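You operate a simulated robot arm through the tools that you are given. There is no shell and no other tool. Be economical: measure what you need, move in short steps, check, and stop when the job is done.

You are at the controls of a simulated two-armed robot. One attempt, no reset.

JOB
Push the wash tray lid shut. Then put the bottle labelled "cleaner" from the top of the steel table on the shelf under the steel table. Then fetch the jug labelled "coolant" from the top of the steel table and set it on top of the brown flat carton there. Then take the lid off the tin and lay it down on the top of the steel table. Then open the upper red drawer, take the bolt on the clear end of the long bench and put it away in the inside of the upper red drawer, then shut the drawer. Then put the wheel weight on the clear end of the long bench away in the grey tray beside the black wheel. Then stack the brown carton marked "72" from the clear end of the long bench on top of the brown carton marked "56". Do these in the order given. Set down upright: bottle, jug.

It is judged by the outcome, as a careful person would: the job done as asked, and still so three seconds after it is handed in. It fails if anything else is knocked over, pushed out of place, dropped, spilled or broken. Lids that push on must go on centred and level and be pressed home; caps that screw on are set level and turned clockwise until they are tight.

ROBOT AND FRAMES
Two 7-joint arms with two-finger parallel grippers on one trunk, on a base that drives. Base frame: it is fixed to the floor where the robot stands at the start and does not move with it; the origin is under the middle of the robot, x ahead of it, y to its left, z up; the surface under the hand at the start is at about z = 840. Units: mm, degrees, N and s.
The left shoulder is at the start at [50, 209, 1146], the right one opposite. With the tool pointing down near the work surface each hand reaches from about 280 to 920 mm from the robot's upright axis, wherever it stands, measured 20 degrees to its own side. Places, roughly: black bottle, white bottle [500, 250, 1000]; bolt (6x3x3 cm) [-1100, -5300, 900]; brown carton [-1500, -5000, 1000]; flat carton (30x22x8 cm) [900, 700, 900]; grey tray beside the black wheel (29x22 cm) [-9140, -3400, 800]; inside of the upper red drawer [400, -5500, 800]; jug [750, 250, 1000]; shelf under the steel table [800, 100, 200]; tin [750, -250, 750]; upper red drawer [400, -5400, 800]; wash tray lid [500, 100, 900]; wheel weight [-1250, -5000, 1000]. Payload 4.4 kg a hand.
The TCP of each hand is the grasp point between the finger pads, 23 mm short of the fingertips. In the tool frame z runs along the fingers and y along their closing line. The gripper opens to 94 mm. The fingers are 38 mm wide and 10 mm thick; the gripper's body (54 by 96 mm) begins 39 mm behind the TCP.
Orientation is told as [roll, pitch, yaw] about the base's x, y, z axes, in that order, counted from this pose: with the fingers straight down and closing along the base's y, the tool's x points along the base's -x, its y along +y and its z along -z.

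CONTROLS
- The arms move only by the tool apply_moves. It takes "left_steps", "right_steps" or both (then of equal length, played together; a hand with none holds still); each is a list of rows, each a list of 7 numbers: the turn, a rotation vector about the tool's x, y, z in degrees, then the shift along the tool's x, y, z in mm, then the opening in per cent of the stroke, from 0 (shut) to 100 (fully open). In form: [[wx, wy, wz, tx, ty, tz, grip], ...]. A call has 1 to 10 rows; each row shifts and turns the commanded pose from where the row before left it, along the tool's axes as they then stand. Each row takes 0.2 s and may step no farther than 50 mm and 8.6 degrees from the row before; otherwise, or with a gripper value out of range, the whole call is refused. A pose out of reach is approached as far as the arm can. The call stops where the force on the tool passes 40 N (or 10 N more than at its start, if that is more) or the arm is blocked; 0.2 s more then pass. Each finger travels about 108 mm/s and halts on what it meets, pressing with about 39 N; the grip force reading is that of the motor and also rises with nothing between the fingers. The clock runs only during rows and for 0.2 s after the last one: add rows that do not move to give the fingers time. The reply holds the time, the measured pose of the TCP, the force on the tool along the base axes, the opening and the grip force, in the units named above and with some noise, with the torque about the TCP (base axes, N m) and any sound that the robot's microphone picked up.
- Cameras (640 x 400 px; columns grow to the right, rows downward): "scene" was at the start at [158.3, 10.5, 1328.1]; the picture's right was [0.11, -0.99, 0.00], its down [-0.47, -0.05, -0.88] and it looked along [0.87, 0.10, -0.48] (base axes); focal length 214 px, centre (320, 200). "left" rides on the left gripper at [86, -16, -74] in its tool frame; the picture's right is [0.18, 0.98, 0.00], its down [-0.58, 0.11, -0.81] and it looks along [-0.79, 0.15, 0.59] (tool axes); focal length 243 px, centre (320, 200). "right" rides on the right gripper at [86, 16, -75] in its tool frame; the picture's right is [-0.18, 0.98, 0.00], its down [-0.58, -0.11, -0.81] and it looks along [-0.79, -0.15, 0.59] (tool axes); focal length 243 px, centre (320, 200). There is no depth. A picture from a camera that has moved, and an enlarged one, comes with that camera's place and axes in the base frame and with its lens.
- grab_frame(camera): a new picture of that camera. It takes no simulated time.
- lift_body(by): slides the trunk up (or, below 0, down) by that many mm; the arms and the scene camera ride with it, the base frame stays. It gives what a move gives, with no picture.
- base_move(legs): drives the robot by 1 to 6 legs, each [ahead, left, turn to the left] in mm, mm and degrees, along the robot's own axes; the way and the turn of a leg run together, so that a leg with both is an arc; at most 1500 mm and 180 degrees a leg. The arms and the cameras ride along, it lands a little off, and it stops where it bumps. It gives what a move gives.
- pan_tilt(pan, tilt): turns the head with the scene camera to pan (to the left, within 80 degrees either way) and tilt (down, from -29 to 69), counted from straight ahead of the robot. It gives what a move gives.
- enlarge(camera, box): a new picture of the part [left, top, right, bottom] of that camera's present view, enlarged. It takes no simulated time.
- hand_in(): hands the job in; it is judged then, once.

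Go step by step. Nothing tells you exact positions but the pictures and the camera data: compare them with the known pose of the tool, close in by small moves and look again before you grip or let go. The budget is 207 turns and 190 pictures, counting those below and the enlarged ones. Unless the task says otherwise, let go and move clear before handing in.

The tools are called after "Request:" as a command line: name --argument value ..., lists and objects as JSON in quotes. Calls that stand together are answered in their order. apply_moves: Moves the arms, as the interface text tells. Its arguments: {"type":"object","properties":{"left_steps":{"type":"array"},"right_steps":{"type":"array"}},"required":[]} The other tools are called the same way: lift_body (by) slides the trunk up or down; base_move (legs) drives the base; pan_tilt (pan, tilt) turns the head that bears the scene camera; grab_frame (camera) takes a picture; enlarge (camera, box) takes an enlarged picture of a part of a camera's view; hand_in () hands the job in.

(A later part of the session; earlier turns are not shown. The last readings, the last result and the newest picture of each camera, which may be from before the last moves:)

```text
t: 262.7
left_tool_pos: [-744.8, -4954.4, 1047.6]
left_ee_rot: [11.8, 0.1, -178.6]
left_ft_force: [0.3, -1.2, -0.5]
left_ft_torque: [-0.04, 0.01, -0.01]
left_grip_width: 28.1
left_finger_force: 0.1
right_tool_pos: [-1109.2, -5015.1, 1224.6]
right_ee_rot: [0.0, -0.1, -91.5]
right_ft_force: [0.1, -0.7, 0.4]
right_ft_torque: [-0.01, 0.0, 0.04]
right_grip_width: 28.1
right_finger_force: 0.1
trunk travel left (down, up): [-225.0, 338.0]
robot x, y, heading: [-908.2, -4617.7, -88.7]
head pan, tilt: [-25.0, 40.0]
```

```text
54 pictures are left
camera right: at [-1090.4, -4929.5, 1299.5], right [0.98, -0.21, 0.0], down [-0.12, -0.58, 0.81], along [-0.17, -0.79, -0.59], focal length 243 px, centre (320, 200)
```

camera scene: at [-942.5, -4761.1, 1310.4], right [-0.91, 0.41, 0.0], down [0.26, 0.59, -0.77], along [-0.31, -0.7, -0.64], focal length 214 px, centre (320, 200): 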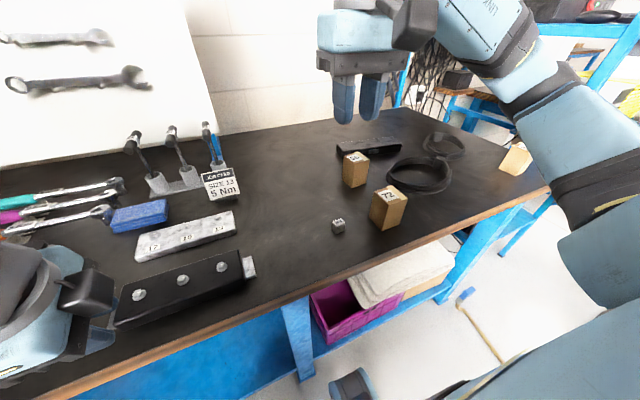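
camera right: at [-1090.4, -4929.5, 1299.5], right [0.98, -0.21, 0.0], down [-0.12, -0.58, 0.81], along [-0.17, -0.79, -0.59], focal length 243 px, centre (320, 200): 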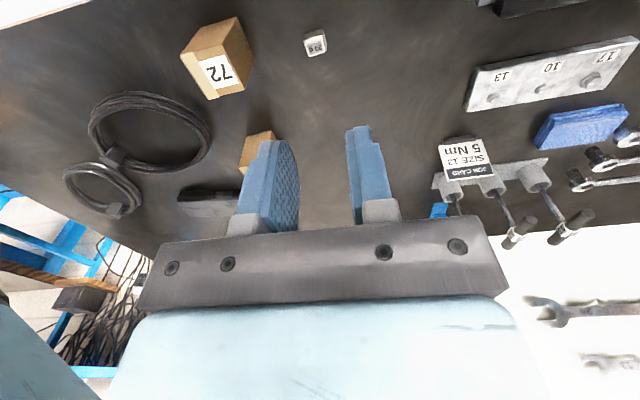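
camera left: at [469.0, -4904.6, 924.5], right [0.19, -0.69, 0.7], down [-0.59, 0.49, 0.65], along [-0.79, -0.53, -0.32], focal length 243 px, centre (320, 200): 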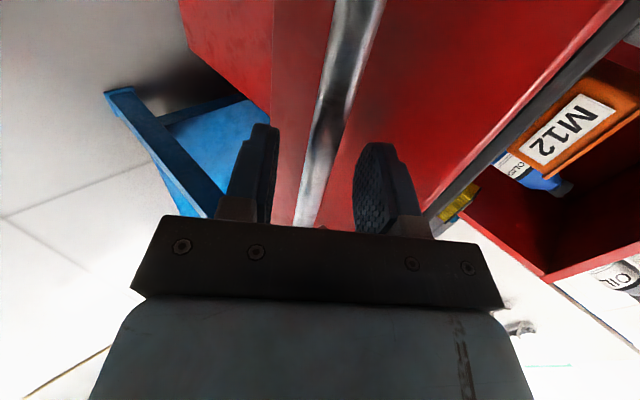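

Weight is at about [-1128, -5072, 920], carton 72 stands ~60 mm to its side. I move the right hand above it.

Request:
apply_moves --right_steps '[[0, 0, 0, -19, -5, 40, 60], [0, 0, 0, -19, -5, 45, 60], [0, 0, 0, -19, -5, 45, 60], [0, 0, 0, 0, 0, 45, 60], [0, 0, 0, 0, 0, 20, 60]]'

Request:
grab_frame --camera "right"

Request:
enlarge --camera "scene" --box '[290, 140, 430, 260]'

```text
t: 263.9
left_tool_pos: [-744.3, -4954.0, 1048.3]
left_ee_rot: [11.9, 0.1, -178.6]
left_ft_force: [-0.2, -0.2, 0.1]
left_ft_torque: [0.02, -0.03, 0.0]
left_grip_width: 28.4
left_finger_force: 0.0
right_tool_pos: [-1122.4, -5072.0, 1029.5]
right_ee_rot: [0.0, 0.0, -91.6]
right_ft_force: [-0.1, 0.0, -0.4]
right_ft_torque: [0.01, 0.02, 0.0]
right_grip_width: 56.3
right_finger_force: 0.0
trunk travel left (down, up): [-225.0, 338.0]
robot x, y, heading: [-909.5, -4618.7, -89.3]
head pan, tilt: [-25.0, 40.0]
```

```text
53 pictures are left
camera right: at [-1103.9, -4986.3, 1105.0], right [0.98, -0.21, 0.0], down [-0.12, -0.58, 0.81], along [-0.17, -0.79, -0.59], focal length 243 px, centre (320, 200)
```

right: 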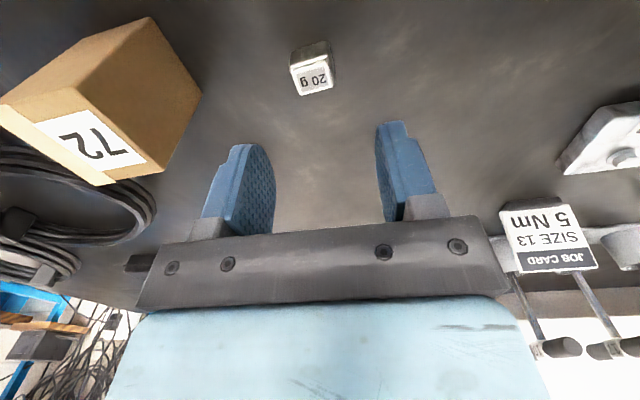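

```text
3.33 times, centred on (360, 200) of scene
camera zoom: at [-942.6, -4761.2, 1310.4], right [-0.91, 0.41, 0.0], down [0.26, 0.59, -0.77], along [-0.31, -0.7, -0.64], focal length 715 px, centre (187, 200)
```

zoom: 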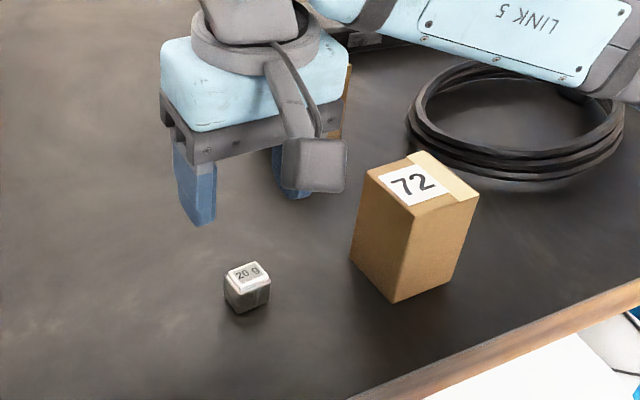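

Request:
apply_moves --right_steps '[[0, 0, 0, 11, 0, 30, 60], [0, 0, 0, 0, 0, 30, 60], [0, 0, 0, 0, 0, 18, 60]]'

Request:
grab_frame --camera "right"

```text
t: 264.7
left_tool_pos: [-744.5, -4955.1, 1047.7]
left_ee_rot: [11.9, 0.0, -178.6]
left_ft_force: [-0.8, -0.3, -0.5]
left_ft_torque: [0.02, 0.02, 0.01]
left_grip_width: 28.4
left_finger_force: 0.1
right_tool_pos: [-1123.6, -5060.8, 953.0]
right_ee_rot: [0.1, -0.1, -91.5]
right_ft_force: [-0.2, -0.1, -0.2]
right_ft_torque: [0.0, -0.02, -0.02]
right_grip_width: 56.3
right_finger_force: 0.0
trunk travel left (down, up): [-225.0, 338.0]
robot x, y, heading: [-910.0, -4617.8, -89.1]
head pan, tilt: [-25.0, 40.0]
```

```text
51 pictures are left
camera right: at [-1104.3, -4975.6, 1027.6], right [0.98, -0.21, 0.0], down [-0.13, -0.58, 0.81], along [-0.17, -0.79, -0.59], focal length 243 px, centre (320, 200)
```

right: 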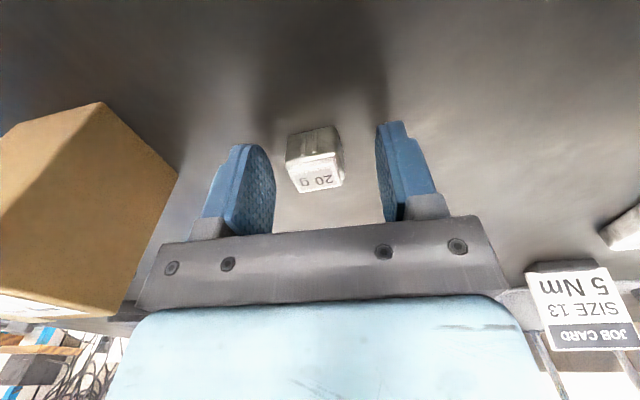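

Request:
apply_moves --right_steps '[[0, 0, 0, 0, 0, 3, 60], [0, 0, 0, 0, 0, 0, 30], [0, 0, 0, 0, 0, 0, 10], [0, 0, 0, 0, 0, 0, 10], [0, 0, 0, 0, 0, -20, 10], [0, 0, 0, 0, 0, -40, 10], [0, 0, 0, 0, 0, -45, 10], [0, 0, 0, 0, 0, -45, 10], [0, 0, 0, 0, 0, -45, 10]]'

Request:
grab_frame --camera "right"

```text
t: 266.7
left_tool_pos: [-744.7, -4955.3, 1047.0]
left_ee_rot: [11.9, 0.0, -178.6]
left_ft_force: [0.2, 0.1, -0.8]
left_ft_torque: [0.0, 0.0, 0.0]
left_grip_width: 28.4
left_finger_force: 0.0
right_tool_pos: [-1126.0, -5060.6, 1143.6]
right_ee_rot: [0.1, 0.0, -91.5]
right_ft_force: [-0.1, -0.6, -1.0]
right_ft_torque: [0.0, 0.02, 0.01]
right_grip_width: 26.9
right_finger_force: 38.6
trunk travel left (down, up): [-225.0, 338.0]
robot x, y, heading: [-912.4, -4616.4, -89.2]
head pan, tilt: [-25.0, 40.0]
```

```text
50 pictures are left
camera right: at [-1106.3, -4974.9, 1219.1], right [0.98, -0.21, 0.0], down [-0.12, -0.58, 0.81], along [-0.17, -0.79, -0.59], focal length 243 px, centre (320, 200)
```

right: 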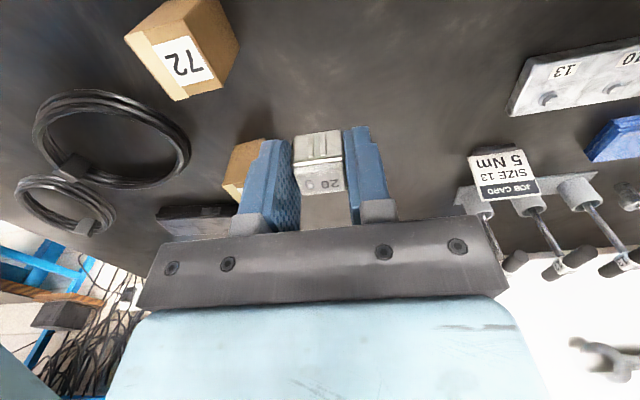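

Weight held (26.9 mm). I back off, turn to face the far side of the shop and look for the route.

Request:
base_move --legs '[[-350, 0, 0], [0, 0, -91]]'

Request:
pan_tilt --pan 0 --tilt 20

Request:
grab_frame --camera "scene"

```text
t: 272.9
left_tool_pos: [-1258.1, -4419.9, 1046.6]
left_ee_rot: [11.9, 0.1, 90.0]
left_ft_force: [0.1, -0.1, 0.6]
left_ft_torque: [0.0, -0.04, 0.01]
left_grip_width: 28.3
left_finger_force: 0.0
right_tool_pos: [-1354.1, -4037.5, 1143.0]
right_ee_rot: [0.0, 0.0, 177.0]
right_ft_force: [-0.2, -0.2, 0.1]
right_ft_torque: [-0.01, 0.02, -0.02]
right_grip_width: 26.5
right_finger_force: 38.9
trunk travel left (down, up): [-225.0, 338.0]
robot x, y, heading: [-915.3, -4266.4, 179.4]
head pan, tilt: [-25.0, 40.0]
```

```text
t: 273.8
left_tool_pos: [-1257.1, -4421.5, 1048.0]
left_ee_rot: [11.8, 0.2, 90.0]
left_ft_force: [0.7, -0.5, -0.3]
left_ft_torque: [-0.02, 0.01, 0.0]
left_grip_width: 28.2
left_finger_force: 0.0
right_tool_pos: [-1354.5, -4036.3, 1143.5]
right_ee_rot: [0.0, 0.0, 177.0]
right_ft_force: [0.4, 0.0, 0.1]
right_ft_torque: [-0.01, -0.01, -0.03]
right_grip_width: 26.9
right_finger_force: 39.0
trunk travel left (down, up): [-225.0, 338.0]
robot x, y, heading: [-913.5, -4265.3, 179.3]
head pan, tilt: [0.0, 20.0]
```

```text
49 pictures are left
camera scene: at [-1074.0, -4262.8, 1341.7], right [0.01, 1.0, 0.0], down [0.34, 0.0, -0.94], along [-0.94, 0.01, -0.34], focal length 214 px, centre (320, 200)
```

scene: 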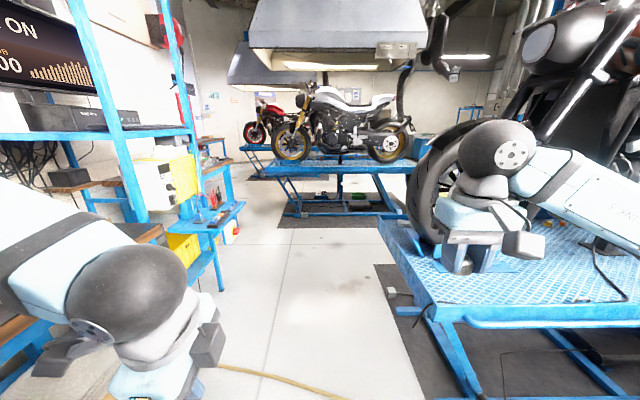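

Request:
enlarge --camera "scene" --box '[180, 90, 420, 240]'

```text
2.67 times, centred on (300, 165) of scene
camera zoom: at [-1074.0, -4262.8, 1341.7], right [0.01, 1.0, 0.0], down [0.34, 0.0, -0.94], along [-0.94, 0.01, -0.34], focal length 572 px, centre (373, 293)
```

zoom: 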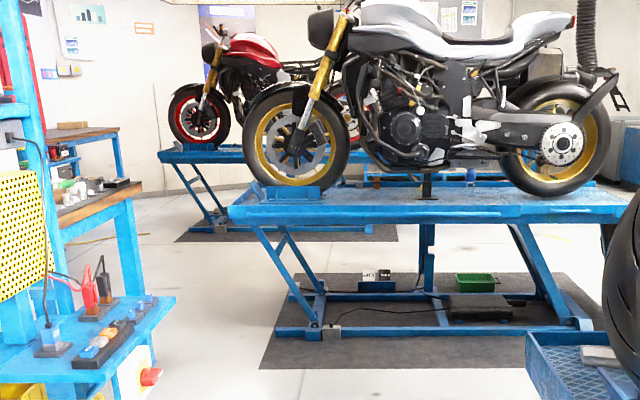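

Route: straight ahead between lift and rack, then left around the second lift's end, then between the lifts. First stage now.

Request:
base_move --legs '[[0, 40, 0.7], [1500, 0, 0], [760, 0, 0]]'

Request:
grab_frame --camera "scene"

```text
t: 278.1
left_tool_pos: [-1866.6, -4469.2, 1049.7]
left_ee_rot: [12.2, -0.2, 90.2]
left_ft_force: [0.1, -0.3, 0.0]
left_ft_torque: [0.01, 0.0, 0.02]
left_grip_width: 28.4
left_finger_force: 0.0
right_tool_pos: [-1962.0, -4082.8, 1142.0]
right_ee_rot: [-0.6, 0.4, 176.7]
right_ft_force: [0.1, -0.3, 0.1]
right_ft_torque: [-0.02, -0.02, 0.01]
right_grip_width: 26.7
right_finger_force: 38.8
trunk travel left (down, up): [-225.0, 338.0]
robot x, y, heading: [-1527.6, -4304.3, 179.9]
head pan, tilt: [0.0, 20.0]
stopped in leg 2: the robot was blocked; the commanded pose is now the measured one
```

```text
47 pictures are left
camera scene: at [-1681.4, -4311.7, 1343.2], right [0.0, 1.0, 0.0], down [0.34, 0.0, -0.94], along [-0.94, 0.01, -0.34], focal length 214 px, centre (320, 200)
```

scene: 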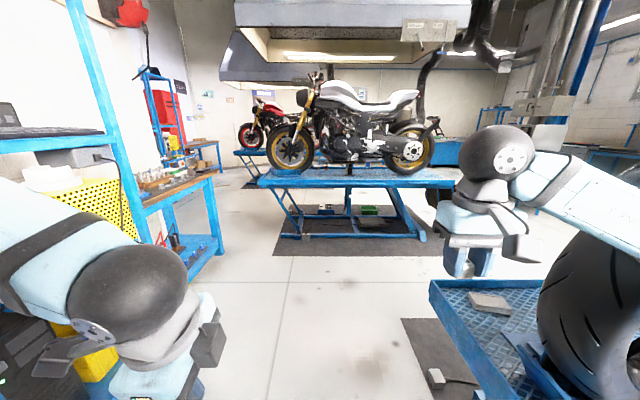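

The base stopped. I look down to see what blocks it (a hose was on the floor).

Request:
pan_tilt --pan 0 --tilt 65

Request:
grab_frame --camera "scene"

```text
t: 279.2
left_tool_pos: [-1864.2, -4467.6, 1049.5]
left_ee_rot: [12.4, -0.1, 90.3]
left_ft_force: [0.9, -0.5, 0.0]
left_ft_torque: [-0.01, -0.03, 0.0]
left_grip_width: 28.1
left_finger_force: 0.1
right_tool_pos: [-1961.8, -4082.4, 1140.0]
right_ee_rot: [-0.4, 0.3, 176.9]
right_ft_force: [0.6, -0.2, 0.1]
right_ft_torque: [-0.03, 0.0, -0.02]
right_grip_width: 26.6
right_finger_force: 39.2
trunk travel left (down, up): [-225.0, 338.0]
robot x, y, heading: [-1528.0, -4305.5, 179.8]
head pan, tilt: [0.0, 65.0]
```

```text
46 pictures are left
camera scene: at [-1648.0, -4310.3, 1279.2], right [0.0, 1.0, 0.0], down [0.9, 0.0, -0.43], along [-0.43, 0.0, -0.9], focal length 214 px, centre (320, 200)
```

scene: 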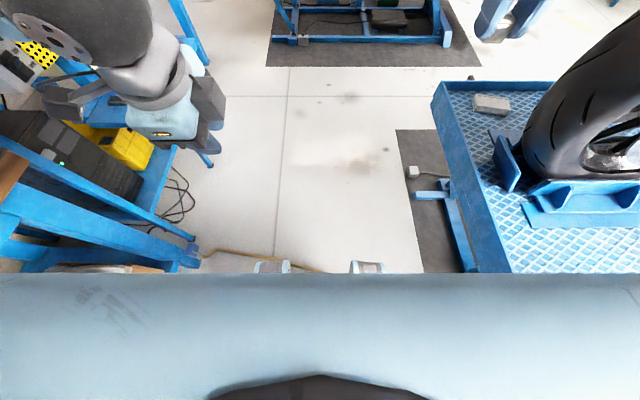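

The front wheels stand against a cord on the floor. I'll take the other way round: back out, go up the aisle, and west along the open floor.

Request:
base_move --legs '[[-900, 0, 0], [0, -1450, 0], [0, -1450, 0]]'

Request:
pan_tilt --pan 0 --tilt 20

Request:
grab_frame --camera "scene"

```text
t: 309.3
left_tool_pos: [-843.6, -1520.2, 1046.4]
left_ee_rot: [11.8, 0.1, 86.3]
left_ft_force: [0.0, 1.2, -0.4]
left_ft_torque: [0.01, -0.02, 0.01]
left_grip_width: 28.2
left_finger_force: 0.0
right_tool_pos: [-914.4, -1128.4, 1137.0]
right_ee_rot: [-0.3, 0.8, 172.9]
right_ft_force: [0.1, -0.1, 0.3]
right_ft_torque: [0.02, 0.03, 0.03]
right_grip_width: 26.6
right_finger_force: 39.4
trunk travel left (down, up): [-225.0, 338.0]
robot x, y, heading: [-492.8, -1388.0, 175.6]
head pan, tilt: [0.0, 65.0]
```

```text
t: 310.4
left_tool_pos: [-843.5, -1519.1, 1047.2]
left_ee_rot: [11.8, 0.1, 86.4]
left_ft_force: [0.3, 0.3, 0.9]
left_ft_torque: [0.02, -0.02, 0.02]
left_grip_width: 28.2
left_finger_force: 0.0
right_tool_pos: [-915.4, -1128.9, 1136.8]
right_ee_rot: [-0.3, 0.8, 172.8]
right_ft_force: [-0.4, 0.2, -0.2]
right_ft_torque: [-0.01, 0.03, 0.02]
right_grip_width: 26.6
right_finger_force: 38.9
trunk travel left (down, up): [-225.0, 338.0]
robot x, y, heading: [-491.7, -1388.9, 175.4]
head pan, tilt: [0.0, 20.0]
```

```text
45 pictures are left
camera scene: at [-650.9, -1374.3, 1341.7], right [0.07, 1.0, 0.0], down [0.34, -0.03, -0.94], along [-0.94, 0.07, -0.34], focal length 214 px, centre (320, 200)
```

scene: 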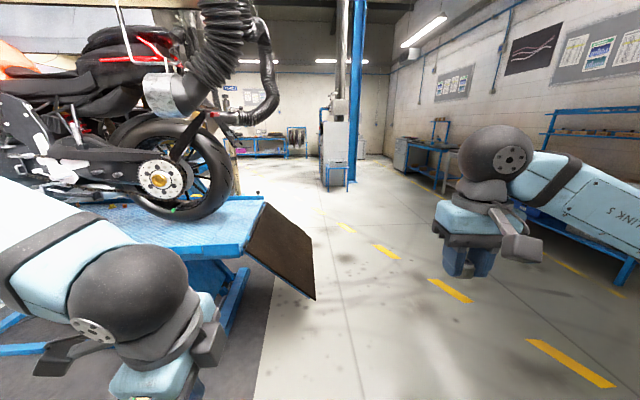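

The aisle ahead is open. I shift right past the lift ramp and drive west.

Request:
base_move --legs '[[0, 0, 4.6], [0, -720, 0], [1450, 0, 0], [1100, 0, 0]]'

Request:
grab_frame --camera "scene"

```text
t: 329.7
left_tool_pos: [-3390.8, -807.2, 1047.0]
left_ee_rot: [11.7, 0.1, 90.3]
left_ft_force: [0.3, -0.4, 0.3]
left_ft_torque: [0.01, 0.01, 0.08]
left_grip_width: 28.1
left_finger_force: 0.1
right_tool_pos: [-3490.8, -421.0, 1137.0]
right_ee_rot: [-0.3, 0.9, 176.8]
right_ft_force: [0.7, -0.5, -0.5]
right_ft_torque: [0.01, 0.02, 0.0]
right_grip_width: 26.7
right_finger_force: 39.0
trunk travel left (down, up): [-225.0, 338.0]
robot x, y, heading: [-3049.1, -648.2, 179.8]
head pan, tilt: [0.0, 20.0]
```

```text
44 pictures are left
camera scene: at [-3210.0, -648.5, 1341.8], right [0.01, 1.0, 0.0], down [0.34, 0.0, -0.94], along [-0.94, 0.0, -0.34], focal length 214 px, centre (320, 200)
```

scene: 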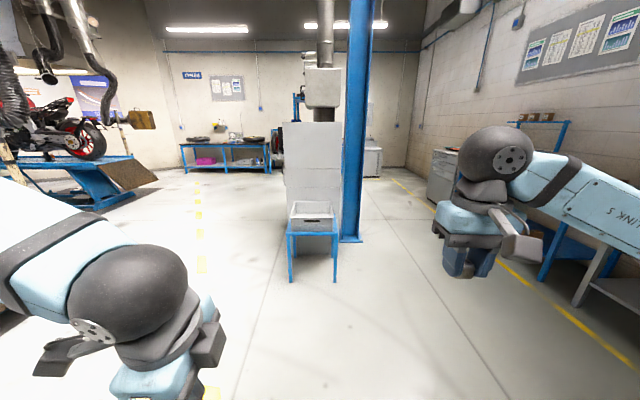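

I see the far bench (x≈-9200) with the wheels. I drive left of the pillar toward it.

Request:
base_move --legs '[[0, 1250, 0], [1500, 0, 0], [1500, 0, 0], [1500, 0, 0]]'

Request:
grab_frame --camera "scene"

```text
t: 361.9
left_tool_pos: [-7875.2, -2095.7, 1047.0]
left_ee_rot: [11.7, 0.0, 91.0]
left_ft_force: [0.9, -0.4, -0.1]
left_ft_torque: [0.0, -0.02, 0.03]
left_grip_width: 28.1
left_finger_force: 0.1
right_tool_pos: [-7979.6, -1712.1, 1136.0]
right_ee_rot: [-0.4, 0.7, 177.6]
right_ft_force: [0.1, 0.2, 0.0]
right_ft_torque: [-0.02, 0.03, 0.01]
right_grip_width: 26.8
right_finger_force: 39.0
trunk travel left (down, up): [-225.0, 338.0]
robot x, y, heading: [-7535.0, -1934.1, -179.7]
head pan, tilt: [0.0, 20.0]
```

```text
43 pictures are left
camera scene: at [-7696.1, -1935.3, 1341.8], right [-0.01, 1.0, 0.0], down [0.34, 0.0, -0.94], along [-0.94, -0.01, -0.34], focal length 214 px, centre (320, 200)
```

scene: 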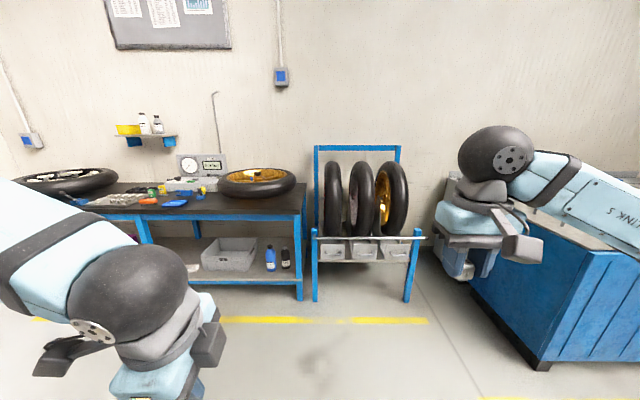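

The grey tray beside the black wheel is at about [-9150, -3450]. I drive in front of it.

Request:
base_move --legs '[[400, 0, -0.3], [0, 1500, 0], [0, 100, 0], [400, 0, 0]]'

Request:
pan_tilt --pan 0 --tilt 40

Request:
grab_frame --camera "scene"

Request:
grab_frame --camera "right"

```text
t: 380.6
left_tool_pos: [-8674.9, -3706.6, 1046.9]
left_ee_rot: [11.9, 0.1, 91.0]
left_ft_force: [0.0, -0.3, -0.5]
left_ft_torque: [0.01, -0.03, 0.03]
left_grip_width: 28.1
left_finger_force: 0.1
right_tool_pos: [-8777.1, -3321.6, 1137.3]
right_ee_rot: [-0.2, 1.0, 177.6]
right_ft_force: [-0.1, -0.1, -0.5]
right_ft_torque: [-0.01, 0.01, 0.02]
right_grip_width: 26.8
right_finger_force: 38.5
trunk travel left (down, up): [-225.0, 338.0]
robot x, y, heading: [-8329.1, -3544.1, -179.5]
head pan, tilt: [0.0, 20.0]
```

```text
t: 381.5
left_tool_pos: [-8673.8, -3707.0, 1047.5]
left_ee_rot: [12.0, 0.2, 91.0]
left_ft_force: [-0.3, -0.4, 0.0]
left_ft_torque: [-0.01, 0.0, 0.0]
left_grip_width: 28.4
left_finger_force: 0.0
right_tool_pos: [-8778.6, -3323.1, 1137.2]
right_ee_rot: [-0.2, 0.8, 177.6]
right_ft_force: [0.4, -0.6, -0.1]
right_ft_torque: [-0.01, -0.02, 0.03]
right_grip_width: 26.8
right_finger_force: 39.0
trunk travel left (down, up): [-225.0, 338.0]
robot x, y, heading: [-8332.9, -3544.9, -179.4]
head pan, tilt: [0.0, 40.0]
```

```text
42 pictures are left
camera scene: at [-8485.7, -3546.2, 1310.5], right [-0.01, 1.0, 0.0], down [0.64, 0.0, -0.77], along [-0.77, -0.01, -0.64], focal length 214 px, centre (320, 200)
```

scene: 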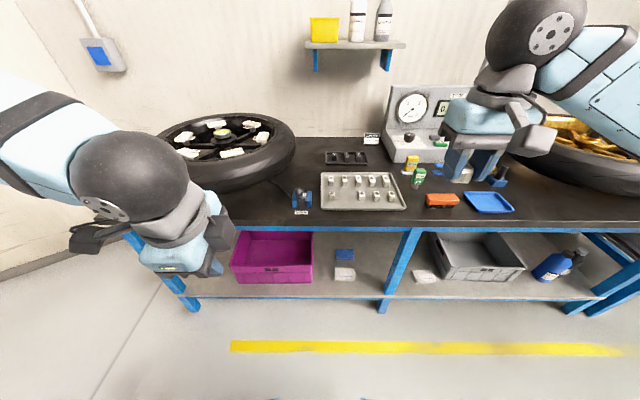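

```text
41 pictures are left
camera right: at [-8692.1, -3342.5, 1213.2], right [-0.23, -0.97, -0.01], down [-0.59, 0.13, 0.8], along [-0.78, 0.18, -0.6], focal length 243 px, centre (320, 200)
```

right: 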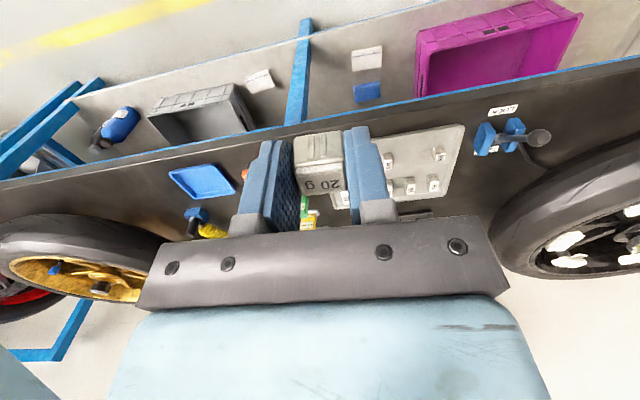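

Request:
enlarge --camera "scene" --box '[290, 140, 430, 230]'

```text
4.44 times, centred on (360, 185) of scene
camera zoom: at [-8485.7, -3546.2, 1310.5], right [-0.01, 1.0, 0.0], down [0.64, 0.0, -0.77], along [-0.77, -0.01, -0.64], focal length 953 px, centre (142, 267)
```

zoom: 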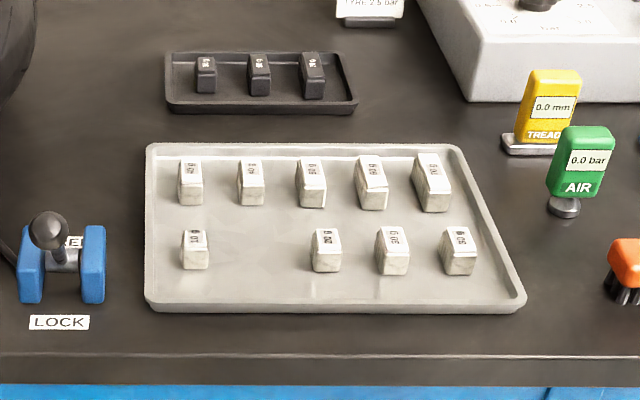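

The empty 20 g slot is in the front row at about [-9100, -3457], tray floor z≈803. I drive closer and bring the hand over it.

Request:
base_move --legs '[[170, 0, -0.5]]'

Request:
apply_moves --right_steps '[[0, 0, -2, -36, 35, 10, 10], [0, 0, 0, -37, 35, 10, 10], [0, 0, 0, -37, 35, 15, 10], [0, 0, 0, -36, 33, 15, 10], [0, 0, 0, 0, 0, 40, 10], [0, 0, 0, 0, 0, 40, 10]]'

Request:
grab_frame --camera "right"

Request:
enlarge --camera "scene" --box '[290, 100, 450, 220]'

```text
t: 382.9
left_tool_pos: [-8841.7, -3705.9, 1048.4]
left_ee_rot: [11.8, 0.1, 90.6]
left_ft_force: [-0.2, -0.3, -0.5]
left_ft_torque: [-0.06, 0.05, 0.0]
left_grip_width: 28.4
left_finger_force: 0.1
right_tool_pos: [-8942.7, -3320.9, 1135.7]
right_ee_rot: [-0.2, 0.9, 177.2]
right_ft_force: [0.7, -0.7, -0.1]
right_ft_torque: [-0.01, -0.01, -0.01]
right_grip_width: 26.8
right_finger_force: 39.4
trunk travel left (down, up): [-225.0, 338.0]
robot x, y, heading: [-8501.2, -3547.2, -179.7]
head pan, tilt: [0.0, 40.0]
```

```text
refused: row 1 steps farther than a row can; nothing moved
```

```text
39 pictures are left
camera right: at [-8857.2, -3341.1, 1213.0], right [-0.23, -0.97, -0.01], down [-0.59, 0.13, 0.8], along [-0.78, 0.19, -0.6], focal length 243 px, centre (320, 200)
```

right: 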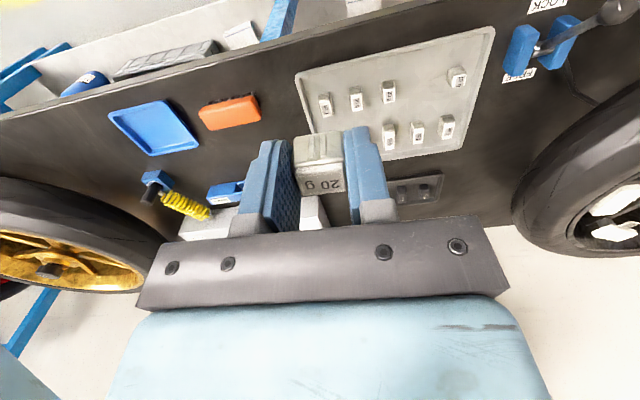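

```text
3.33 times, centred on (370, 160) of scene
camera zoom: at [-8652.1, -3546.0, 1310.3], right [0.0, 1.0, 0.0], down [0.64, 0.0, -0.77], along [-0.77, 0.0, -0.64], focal length 715 px, centre (153, 333)
```

zoom: 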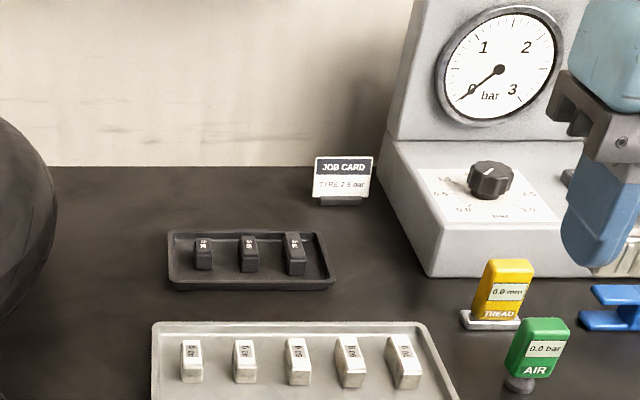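

Request:
apply_moves --right_steps '[[0, 0, -2, -30, 28, 10, 10], [0, 0, 0, -30, 28, 15, 10], [0, 0, 0, -30, 28, 15, 10], [0, 0, 0, -30, 28, 15, 10], [0, 0, 0, -28, 28, 15, 10], [0, 0, 0, 0, 0, 40, 10], [0, 0, 0, 0, 0, 40, 10], [0, 0, 0, 0, 0, 40, 10]]'

Request:
grab_frame --camera "right"

Request:
pan_tilt --pan 0 --tilt 50

Request:
enlarge --camera "scene" --box '[280, 80, 440, 200]'

```text
t: 384.7
left_tool_pos: [-8841.6, -3704.6, 1047.9]
left_ee_rot: [11.8, 0.1, 90.6]
left_ft_force: [0.1, -0.4, 0.1]
left_ft_torque: [-0.01, 0.02, 0.0]
left_grip_width: 28.3
left_finger_force: 0.0
right_tool_pos: [-9089.1, -3457.5, 945.3]
right_ee_rot: [-0.3, 0.9, 179.2]
right_ft_force: [-0.5, 0.4, -0.3]
right_ft_torque: [-0.01, -0.02, 0.02]
right_grip_width: 26.5
right_finger_force: 39.0
trunk travel left (down, up): [-225.0, 338.0]
robot x, y, heading: [-8501.4, -3543.8, -180.0]
head pan, tilt: [0.0, 40.0]
```

```text
37 pictures are left
camera right: at [-9003.7, -3474.9, 1021.1], right [-0.2, -0.98, -0.01], down [-0.59, 0.11, 0.8], along [-0.78, 0.16, -0.6], focal length 243 px, centre (320, 200)
```

right: 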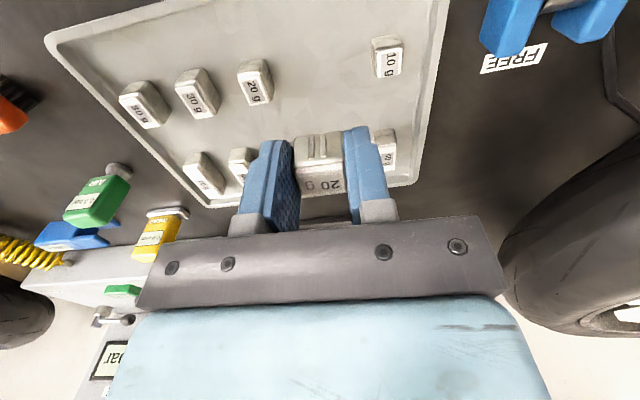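

```text
t: 385.4
left_tool_pos: [-8840.4, -3705.5, 1047.0]
left_ee_rot: [11.9, 0.0, 90.6]
left_ft_force: [-0.3, 0.3, -0.6]
left_ft_torque: [-0.02, -0.01, -0.02]
left_grip_width: 28.2
left_finger_force: 0.0
right_tool_pos: [-9089.6, -3456.7, 946.4]
right_ee_rot: [-0.3, 0.8, 179.3]
right_ft_force: [-0.1, -0.1, -0.2]
right_ft_torque: [0.0, 0.02, -0.01]
right_grip_width: 26.6
right_finger_force: 38.8
trunk travel left (down, up): [-225.0, 338.0]
robot x, y, heading: [-8500.9, -3546.4, -180.0]
head pan, tilt: [0.0, 50.0]
```

```text
3.33 times, centred on (360, 140) of scene
camera zoom: at [-8643.4, -3546.0, 1296.2], right [0.0, 1.0, 0.0], down [0.77, 0.0, -0.64], along [-0.64, 0.0, -0.77], focal length 715 px, centre (187, 400)
```

zoom: 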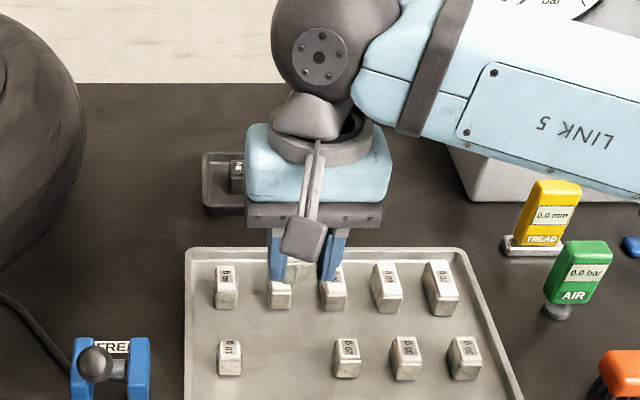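

Request:
apply_moves --right_steps '[[0, 0, 0, -7.5, -2, 30, 10], [0, 0, 0, 0, 0, 35, 10], [0, 0, 0, 0, 0, 30, 10]]'

Request:
grab_frame --camera "right"

Request:
enlarge --camera "scene" --box '[310, 120, 420, 220]'

```text
t: 386.2
left_tool_pos: [-8840.9, -3706.1, 1046.9]
left_ee_rot: [11.8, 0.1, 90.6]
left_ft_force: [0.0, 0.2, 1.1]
left_ft_torque: [-0.01, -0.04, 0.03]
left_grip_width: 28.3
left_finger_force: 0.1
right_tool_pos: [-9095.2, -3453.5, 849.5]
right_ee_rot: [-0.2, 0.8, 179.2]
right_ft_force: [-0.6, 0.1, -1.2]
right_ft_torque: [0.0, -0.01, 0.01]
right_grip_width: 26.6
right_finger_force: 38.7
trunk travel left (down, up): [-225.0, 338.0]
robot x, y, heading: [-8505.0, -3549.0, -180.0]
head pan, tilt: [0.0, 50.0]
```

```text
35 pictures are left
camera right: at [-9010.0, -3471.6, 926.0], right [-0.2, -0.98, -0.01], down [-0.59, 0.11, 0.8], along [-0.78, 0.16, -0.6], focal length 243 px, centre (320, 200)
```

right: 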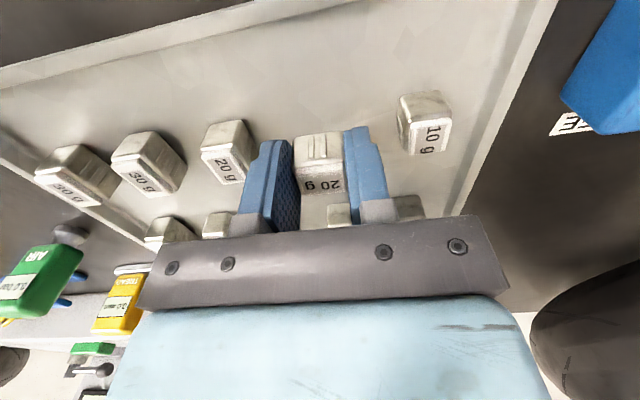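

```text
4.00 times, centred on (365, 170) of scene
camera zoom: at [-8643.8, -3545.8, 1296.2], right [0.0, 1.0, 0.0], down [0.77, 0.0, -0.64], along [-0.64, 0.0, -0.77], focal length 858 px, centre (140, 320)
```

zoom: 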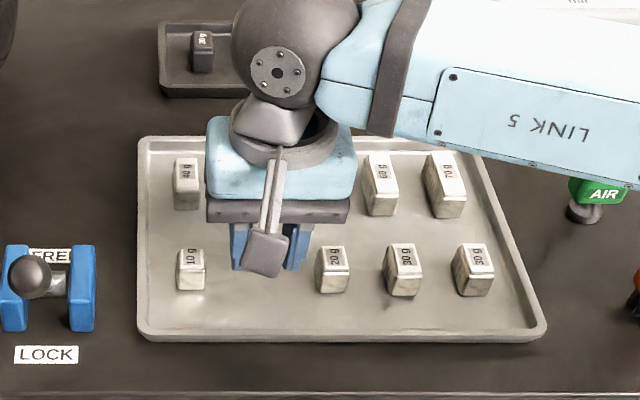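

The left finger is close to the neighbouring weight; I shift 5 mm the other way and lower gently.

Request:
apply_moves --right_steps '[[0, 0, 0, 0, 0, -5, 10], [0, 0, 0, 0, 5, 0, 10], [0, 0, 0, 0, 0, 8, 10], [0, 0, 0, 0, 0, 5, 10], [0, 0, 0, 0, 0, 4, 10]]'

Request:
grab_frame --camera "right"

```text
t: 387.4
left_tool_pos: [-8840.3, -3705.4, 1047.3]
left_ee_rot: [11.8, 0.2, 90.6]
left_ft_force: [-0.6, 0.0, -0.9]
left_ft_torque: [0.01, -0.05, -0.01]
left_grip_width: 28.0
left_finger_force: 0.1
right_tool_pos: [-9096.0, -3458.3, 836.8]
right_ee_rot: [-0.2, 0.8, 179.1]
right_ft_force: [0.3, -0.1, -0.6]
right_ft_torque: [-0.03, -0.01, 0.0]
right_grip_width: 26.9
right_finger_force: 39.5
trunk travel left (down, up): [-225.0, 338.0]
robot x, y, heading: [-8499.4, -3549.5, -180.1]
head pan, tilt: [0.0, 50.0]
```

```text
33 pictures are left
camera right: at [-9010.3, -3477.0, 913.0], right [-0.2, -0.98, -0.01], down [-0.59, 0.11, 0.8], along [-0.78, 0.16, -0.6], focal length 243 px, centre (320, 200)
```

right: 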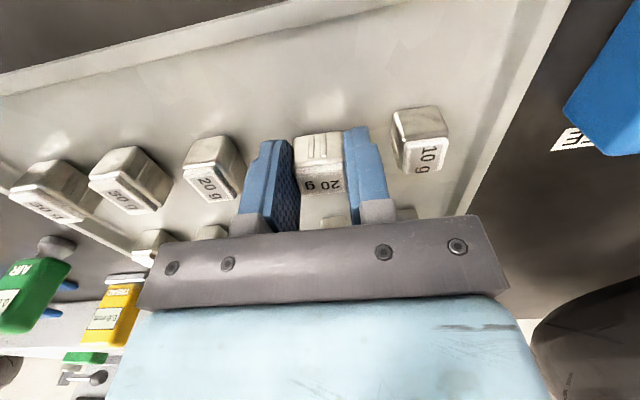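

Request:
apply_moves --right_steps '[[0, 0, 0, 0, 0, 3, 10], [0, 0, 0, 0, 0, 2, 10], [0, 0, 0, 0, 0, 0, 10]]'

Request:
apply_moves --right_steps '[[0, 0, 0, 0, 0, 2, 10], [0, 0, 0, 0, 0, 1.5, 10], [0, 0, 0, 0, 0, 0, 10]]'

```text
t: 388.2
left_tool_pos: [-8839.3, -3706.1, 1047.3]
left_ee_rot: [11.8, 0.1, 90.5]
left_ft_force: [-0.5, 0.4, -0.3]
left_ft_torque: [-0.03, 0.02, 0.01]
left_grip_width: 28.2
left_finger_force: 0.1
right_tool_pos: [-9095.2, -3459.7, 832.9]
right_ee_rot: [-0.1, 0.7, 179.1]
right_ft_force: [-0.7, 1.5, 11.4]
right_ft_torque: [0.0, 0.2, -0.03]
right_grip_width: 26.6
right_finger_force: 39.1
trunk travel left (down, up): [-225.0, 338.0]
robot x, y, heading: [-8499.1, -3542.4, -180.0]
head pan, tilt: [0.0, 50.0]
```

```text
t: 389.0
left_tool_pos: [-8839.5, -3706.3, 1047.7]
left_ee_rot: [11.9, 0.1, 90.6]
left_ft_force: [-0.4, 0.0, 0.2]
left_ft_torque: [0.01, 0.03, 0.05]
left_grip_width: 28.2
left_finger_force: 0.0
right_tool_pos: [-9094.3, -3458.1, 830.3]
right_ee_rot: [-0.2, 0.7, 179.2]
right_ft_force: [-4.3, 1.9, 29.1]
right_ft_torque: [-0.04, 0.35, -0.04]
right_grip_width: 26.6
right_finger_force: 39.2
trunk travel left (down, up): [-225.0, 338.0]
robot x, y, heading: [-8500.3, -3545.0, -179.9]
head pan, tilt: [0.0, 50.0]
```

Request:
apply_moves --right_steps '[[0, 0, 0, 0, 0, -2.5, 10], [0, 0, 0, 0, 0, 0, 35], [0, 0, 0, 0, 0, 0, 36], [0, 0, 0, 0, 0, -15, 36], [0, 0, 0, 0, 0, -30, 36], [0, 0, 0, 0, 0, -45, 36], [0, 0, 0, 0, 0, -45, 36], [0, 0, 0, 20, 0, -40, 36], [0, 0, 0, 40, 0, -20, 36]]'

Request:
grab_frame --camera "right"

```text
t: 391.0
left_tool_pos: [-8840.7, -3705.0, 1047.3]
left_ee_rot: [11.9, 0.1, 90.6]
left_ft_force: [0.4, 0.4, -0.4]
left_ft_torque: [0.01, 0.03, 0.01]
left_grip_width: 28.2
left_finger_force: 0.0
right_tool_pos: [-9035.9, -3459.9, 1027.4]
right_ee_rot: [-0.1, 0.8, 179.2]
right_ft_force: [-0.5, 0.2, 0.4]
right_ft_torque: [0.0, -0.01, -0.03]
right_grip_width: 33.8
right_finger_force: 0.0
trunk travel left (down, up): [-225.0, 338.0]
robot x, y, heading: [-8499.0, -3550.8, -179.9]
head pan, tilt: [0.0, 50.0]
```

```text
32 pictures are left
camera right: at [-8950.0, -3478.6, 1104.0], right [-0.2, -0.98, -0.01], down [-0.59, 0.11, 0.8], along [-0.78, 0.16, -0.6], focal length 243 px, centre (320, 200)
```

right: 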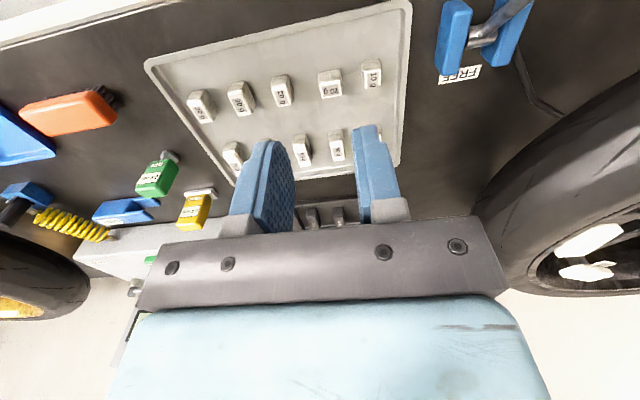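

The 20 g weight sits in its slot. Now I drive back the same way for the cartons.

Request:
apply_moves --right_steps '[[0, 0, 0, 30, -30, -20, 36], [0, 0, 0, 30, -30, -20, 36], [0, 0, 0, 30, -30, -20, 36], [0, 0, 0, 20, -30, -40, 36], [0, 0, 0, 0, 0, -40, 36]]'

Request:
base_move --legs '[[-570, 0, 0], [0, -1500, 0], [0, -130, 0], [-1500, 0, 0], [-1500, 0, 0]]'

```text
refused: row 4 steps farther than a row can; nothing moved
```

```text
t: 422.4
left_tool_pos: [-5267.8, -2134.0, 1047.6]
left_ee_rot: [11.9, 0.2, 88.5]
left_ft_force: [-0.4, -0.3, 0.9]
left_ft_torque: [-0.02, 0.0, -0.01]
left_grip_width: 28.1
left_finger_force: 0.1
right_tool_pos: [-5454.4, -1880.8, 1026.5]
right_ee_rot: [-0.1, 0.8, 177.1]
right_ft_force: [0.0, 0.2, 0.4]
right_ft_torque: [0.0, 0.0, 0.03]
right_grip_width: 33.6
right_finger_force: 0.1
trunk travel left (down, up): [-225.0, 338.0]
robot x, y, heading: [-4920.6, -1987.8, 178.1]
head pan, tilt: [0.0, 50.0]
```

Request:
apply_moves --right_steps '[[0, 0, 0, 30, -30, -20, 36], [0, 0, 0, 30, -30, -20, 36], [0, 0, 0, 30, -30, -20, 36], [0, 0, 0, 20, -20, -35, 36], [0, 0, 0, 0, 0, -40, 36]]'

Request:
base_move --legs '[[0, 0, 1.9], [-1500, 0, 0], [0, -1340, 0], [-1400, 0, 0], [-1250, 0, 0]]'

```text
t: 423.6
left_tool_pos: [-5267.4, -2134.9, 1047.0]
left_ee_rot: [12.0, -0.1, 88.5]
left_ft_force: [0.6, 0.0, 0.7]
left_ft_torque: [0.02, -0.01, 0.03]
left_grip_width: 28.2
left_finger_force: 0.0
right_tool_pos: [-5342.0, -1777.4, 1167.9]
right_ee_rot: [-0.3, 0.9, 177.0]
right_ft_force: [0.1, -0.1, -0.1]
right_ft_torque: [0.02, -0.01, 0.01]
right_grip_width: 33.8
right_finger_force: 0.0
trunk travel left (down, up): [-225.0, 338.0]
robot x, y, heading: [-4919.4, -1984.0, 177.9]
head pan, tilt: [0.0, 50.0]
```

```text
t: 455.9
left_tool_pos: [-1110.8, -734.4, 1046.8]
left_ee_rot: [11.9, 0.1, 92.7]
left_ft_force: [-0.9, -0.1, 0.2]
left_ft_torque: [-0.04, 0.0, -0.01]
left_grip_width: 28.3
left_finger_force: 0.1
right_tool_pos: [-1211.1, -383.7, 1166.6]
right_ee_rot: [-0.2, 0.7, -178.9]
right_ft_force: [-0.5, 0.6, 0.7]
right_ft_torque: [0.02, 0.0, -0.03]
right_grip_width: 33.5
right_finger_force: 0.1
trunk travel left (down, up): [-225.0, 338.0]
robot x, y, heading: [-773.4, -566.9, -178.1]
head pan, tilt: [0.0, 50.0]
```

Request:
base_move --legs '[[0, 0, 88.1], [0, 80, 0], [1450, 0, 0], [1450, 0, 0], [800, 0, 0]]'

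Request:
pan_tilt --pan -25 --tilt 30

Request:
grab_frame --camera "scene"

```text
t: 478.4
left_tool_pos: [-359.0, -4546.9, 1047.4]
left_ee_rot: [11.9, 0.1, -175.6]
left_ft_force: [0.7, -0.4, -0.4]
left_ft_torque: [0.01, 0.03, -0.04]
left_grip_width: 28.3
left_finger_force: 0.1
right_tool_pos: [-707.8, -4657.4, 1165.6]
right_ee_rot: [-0.2, 0.8, -87.0]
right_ft_force: [-0.3, 0.3, 0.0]
right_ft_torque: [0.02, 0.0, -0.02]
right_grip_width: 33.9
right_finger_force: 0.0
trunk travel left (down, up): [-225.0, 338.0]
robot x, y, heading: [-541.8, -4216.9, -86.2]
head pan, tilt: [0.0, 50.0]
```

```text
t: 479.3
left_tool_pos: [-359.5, -4547.6, 1046.1]
left_ee_rot: [11.9, 0.1, -175.7]
left_ft_force: [-0.1, 0.5, 0.2]
left_ft_torque: [-0.02, -0.02, 0.03]
left_grip_width: 28.3
left_finger_force: 0.1
right_tool_pos: [-708.4, -4659.6, 1166.7]
right_ee_rot: [-0.3, 0.7, -87.0]
right_ft_force: [0.9, 0.3, 0.4]
right_ft_torque: [0.02, -0.02, -0.01]
right_grip_width: 33.8
right_finger_force: 0.1
trunk travel left (down, up): [-225.0, 338.0]
robot x, y, heading: [-540.1, -4219.0, -86.1]
head pan, tilt: [-25.0, 30.0]
```

```text
31 pictures are left
camera scene: at [-569.1, -4368.6, 1325.7], right [-0.93, 0.36, 0.0], down [0.18, 0.47, -0.87], along [-0.31, -0.81, -0.5], focal length 214 px, centre (320, 200)
```

scene: 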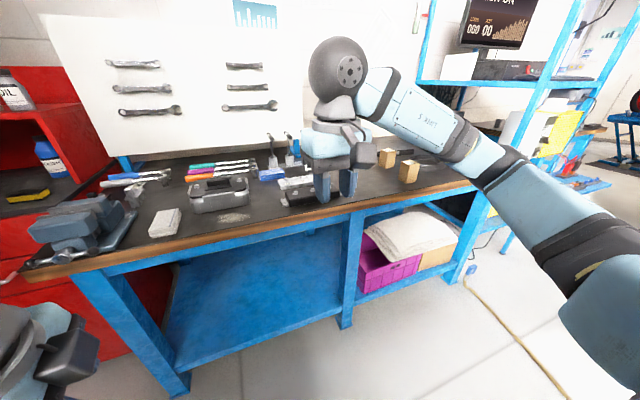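

I position in front of the cartons (72 at ≈[-1235, -5043], 56 at ≈[-1254, -5225]).

Request:
base_move --legs '[[0, 0, -3.9], [0, -490, 0], [380, 0, 0]]'

Request:
grab_frame --camera "right"

Request:
grab_frame --camera "scene"

```text
t: 486.5
left_tool_pos: [-875.1, -4942.8, 1046.7]
left_ee_rot: [11.9, 0.0, 179.8]
left_ft_force: [-0.1, -0.7, 0.2]
left_ft_torque: [0.04, -0.01, -0.02]
left_grip_width: 28.0
left_finger_force: 0.1
right_tool_pos: [-1230.4, -5026.8, 1166.2]
right_ee_rot: [-0.2, 0.9, -91.4]
right_ft_force: [0.0, 0.3, 0.4]
right_ft_torque: [0.01, -0.02, 0.04]
right_grip_width: 34.2
right_finger_force: 0.2
trunk travel left (down, up): [-225.0, 338.0]
robot x, y, heading: [-1028.6, -4598.3, -90.6]
head pan, tilt: [-25.0, 30.0]
```

```text
30 pictures are left
camera right: at [-1211.4, -4942.3, 1242.6], right [0.98, -0.21, -0.01], down [-0.12, -0.59, 0.8], along [-0.17, -0.78, -0.6], focal length 243 px, centre (320, 200)
```

right: 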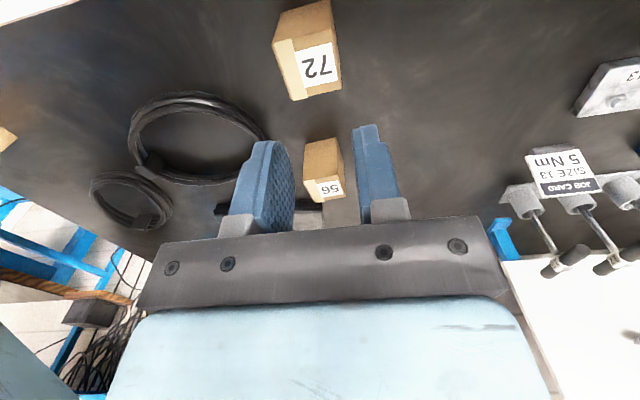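

```text
29 pictures are left
camera scene: at [-1070.1, -4748.9, 1325.7], right [-0.9, 0.43, 0.0], down [0.22, 0.45, -0.87], along [-0.37, -0.78, -0.5], focal length 214 px, centre (320, 200)
```

scene: 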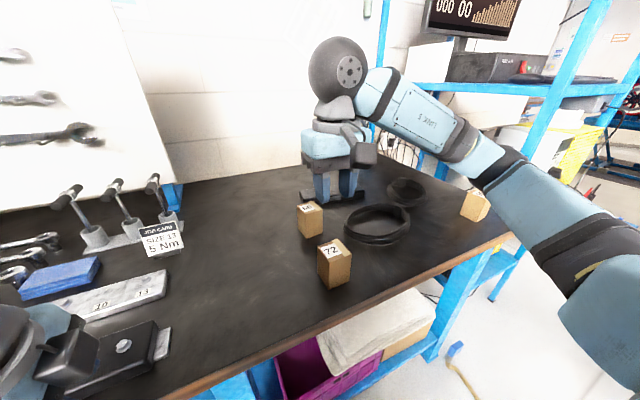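

Request:
enlarge --camera "right" --box '[220, 0, 400, 220]'

Request:
enlarge --camera "scene" --box '[270, 180, 390, 300]'

```text
1.82 times, centred on (310, 110) of right
camera zoom: at [-1211.4, -4942.3, 1242.6], right [0.98, -0.21, -0.01], down [-0.12, -0.59, 0.8], along [-0.17, -0.78, -0.6], focal length 441 px, centre (338, 364)
```

zoom: 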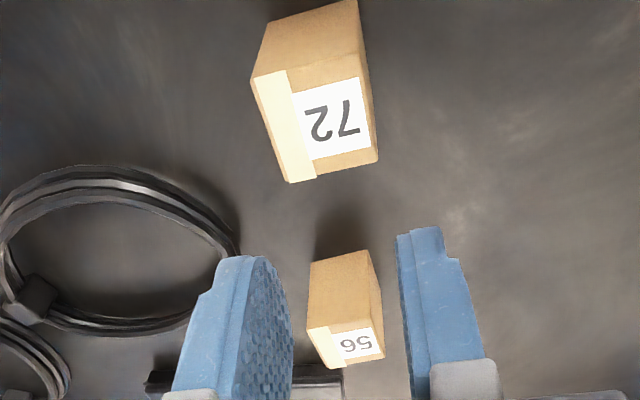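

```text
3.33 times, centred on (330, 240) of scene
camera zoom: at [-1070.1, -4748.9, 1325.7], right [-0.9, 0.43, 0.0], down [0.22, 0.45, -0.87], along [-0.37, -0.78, -0.5], focal length 715 px, centre (287, 67)
```

zoom: 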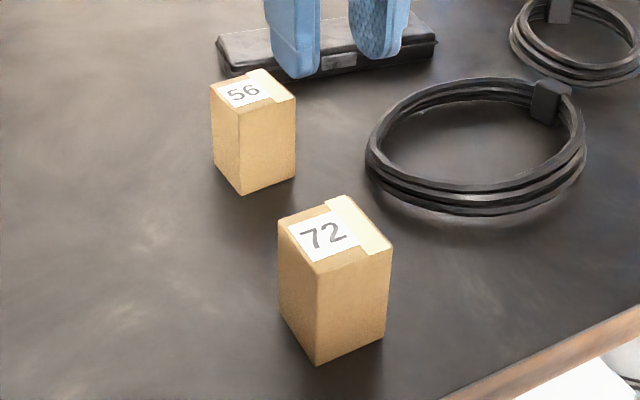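

Carton 72 top centre ≈ (-1246, -5049), top z≈1003, 54 mm wide; carton 56 at ≈ (-1263, -5226). I go down on 72.

Request:
apply_moves --right_steps '[[0, -0.9, 0, -11, -8, 40, 100], [0, 0, 0, -11, -8, 40, 100], [0, 0, 0, 0, 0, 35, 100]]'

Request:
grab_frame --camera "right"

```text
t: 487.3
left_tool_pos: [-875.6, -4943.3, 1047.0]
left_ee_rot: [11.9, 0.2, 179.8]
left_ft_force: [0.5, 0.0, 0.6]
left_ft_torque: [0.03, -0.01, -0.01]
left_grip_width: 28.2
left_finger_force: 0.0
right_tool_pos: [-1247.5, -5049.9, 1050.2]
right_ee_rot: [-0.2, -0.2, -91.5]
right_ft_force: [0.1, -0.1, 0.4]
right_ft_torque: [0.03, 0.02, 0.0]
right_grip_width: 94.0
right_finger_force: 0.2
trunk travel left (down, up): [-225.0, 338.0]
robot x, y, heading: [-1028.9, -4601.6, -90.6]
head pan, tilt: [-25.0, 30.0]
```

```text
26 pictures are left
camera right: at [-1228.8, -4963.1, 1125.3], right [0.98, -0.21, 0.0], down [-0.12, -0.58, 0.81], along [-0.17, -0.79, -0.59], focal length 243 px, centre (320, 200)
```

right: 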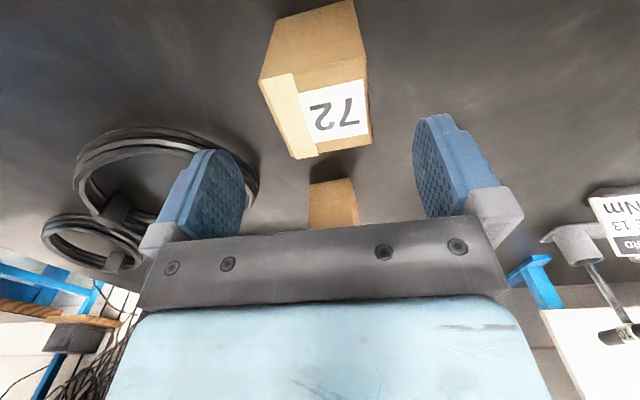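

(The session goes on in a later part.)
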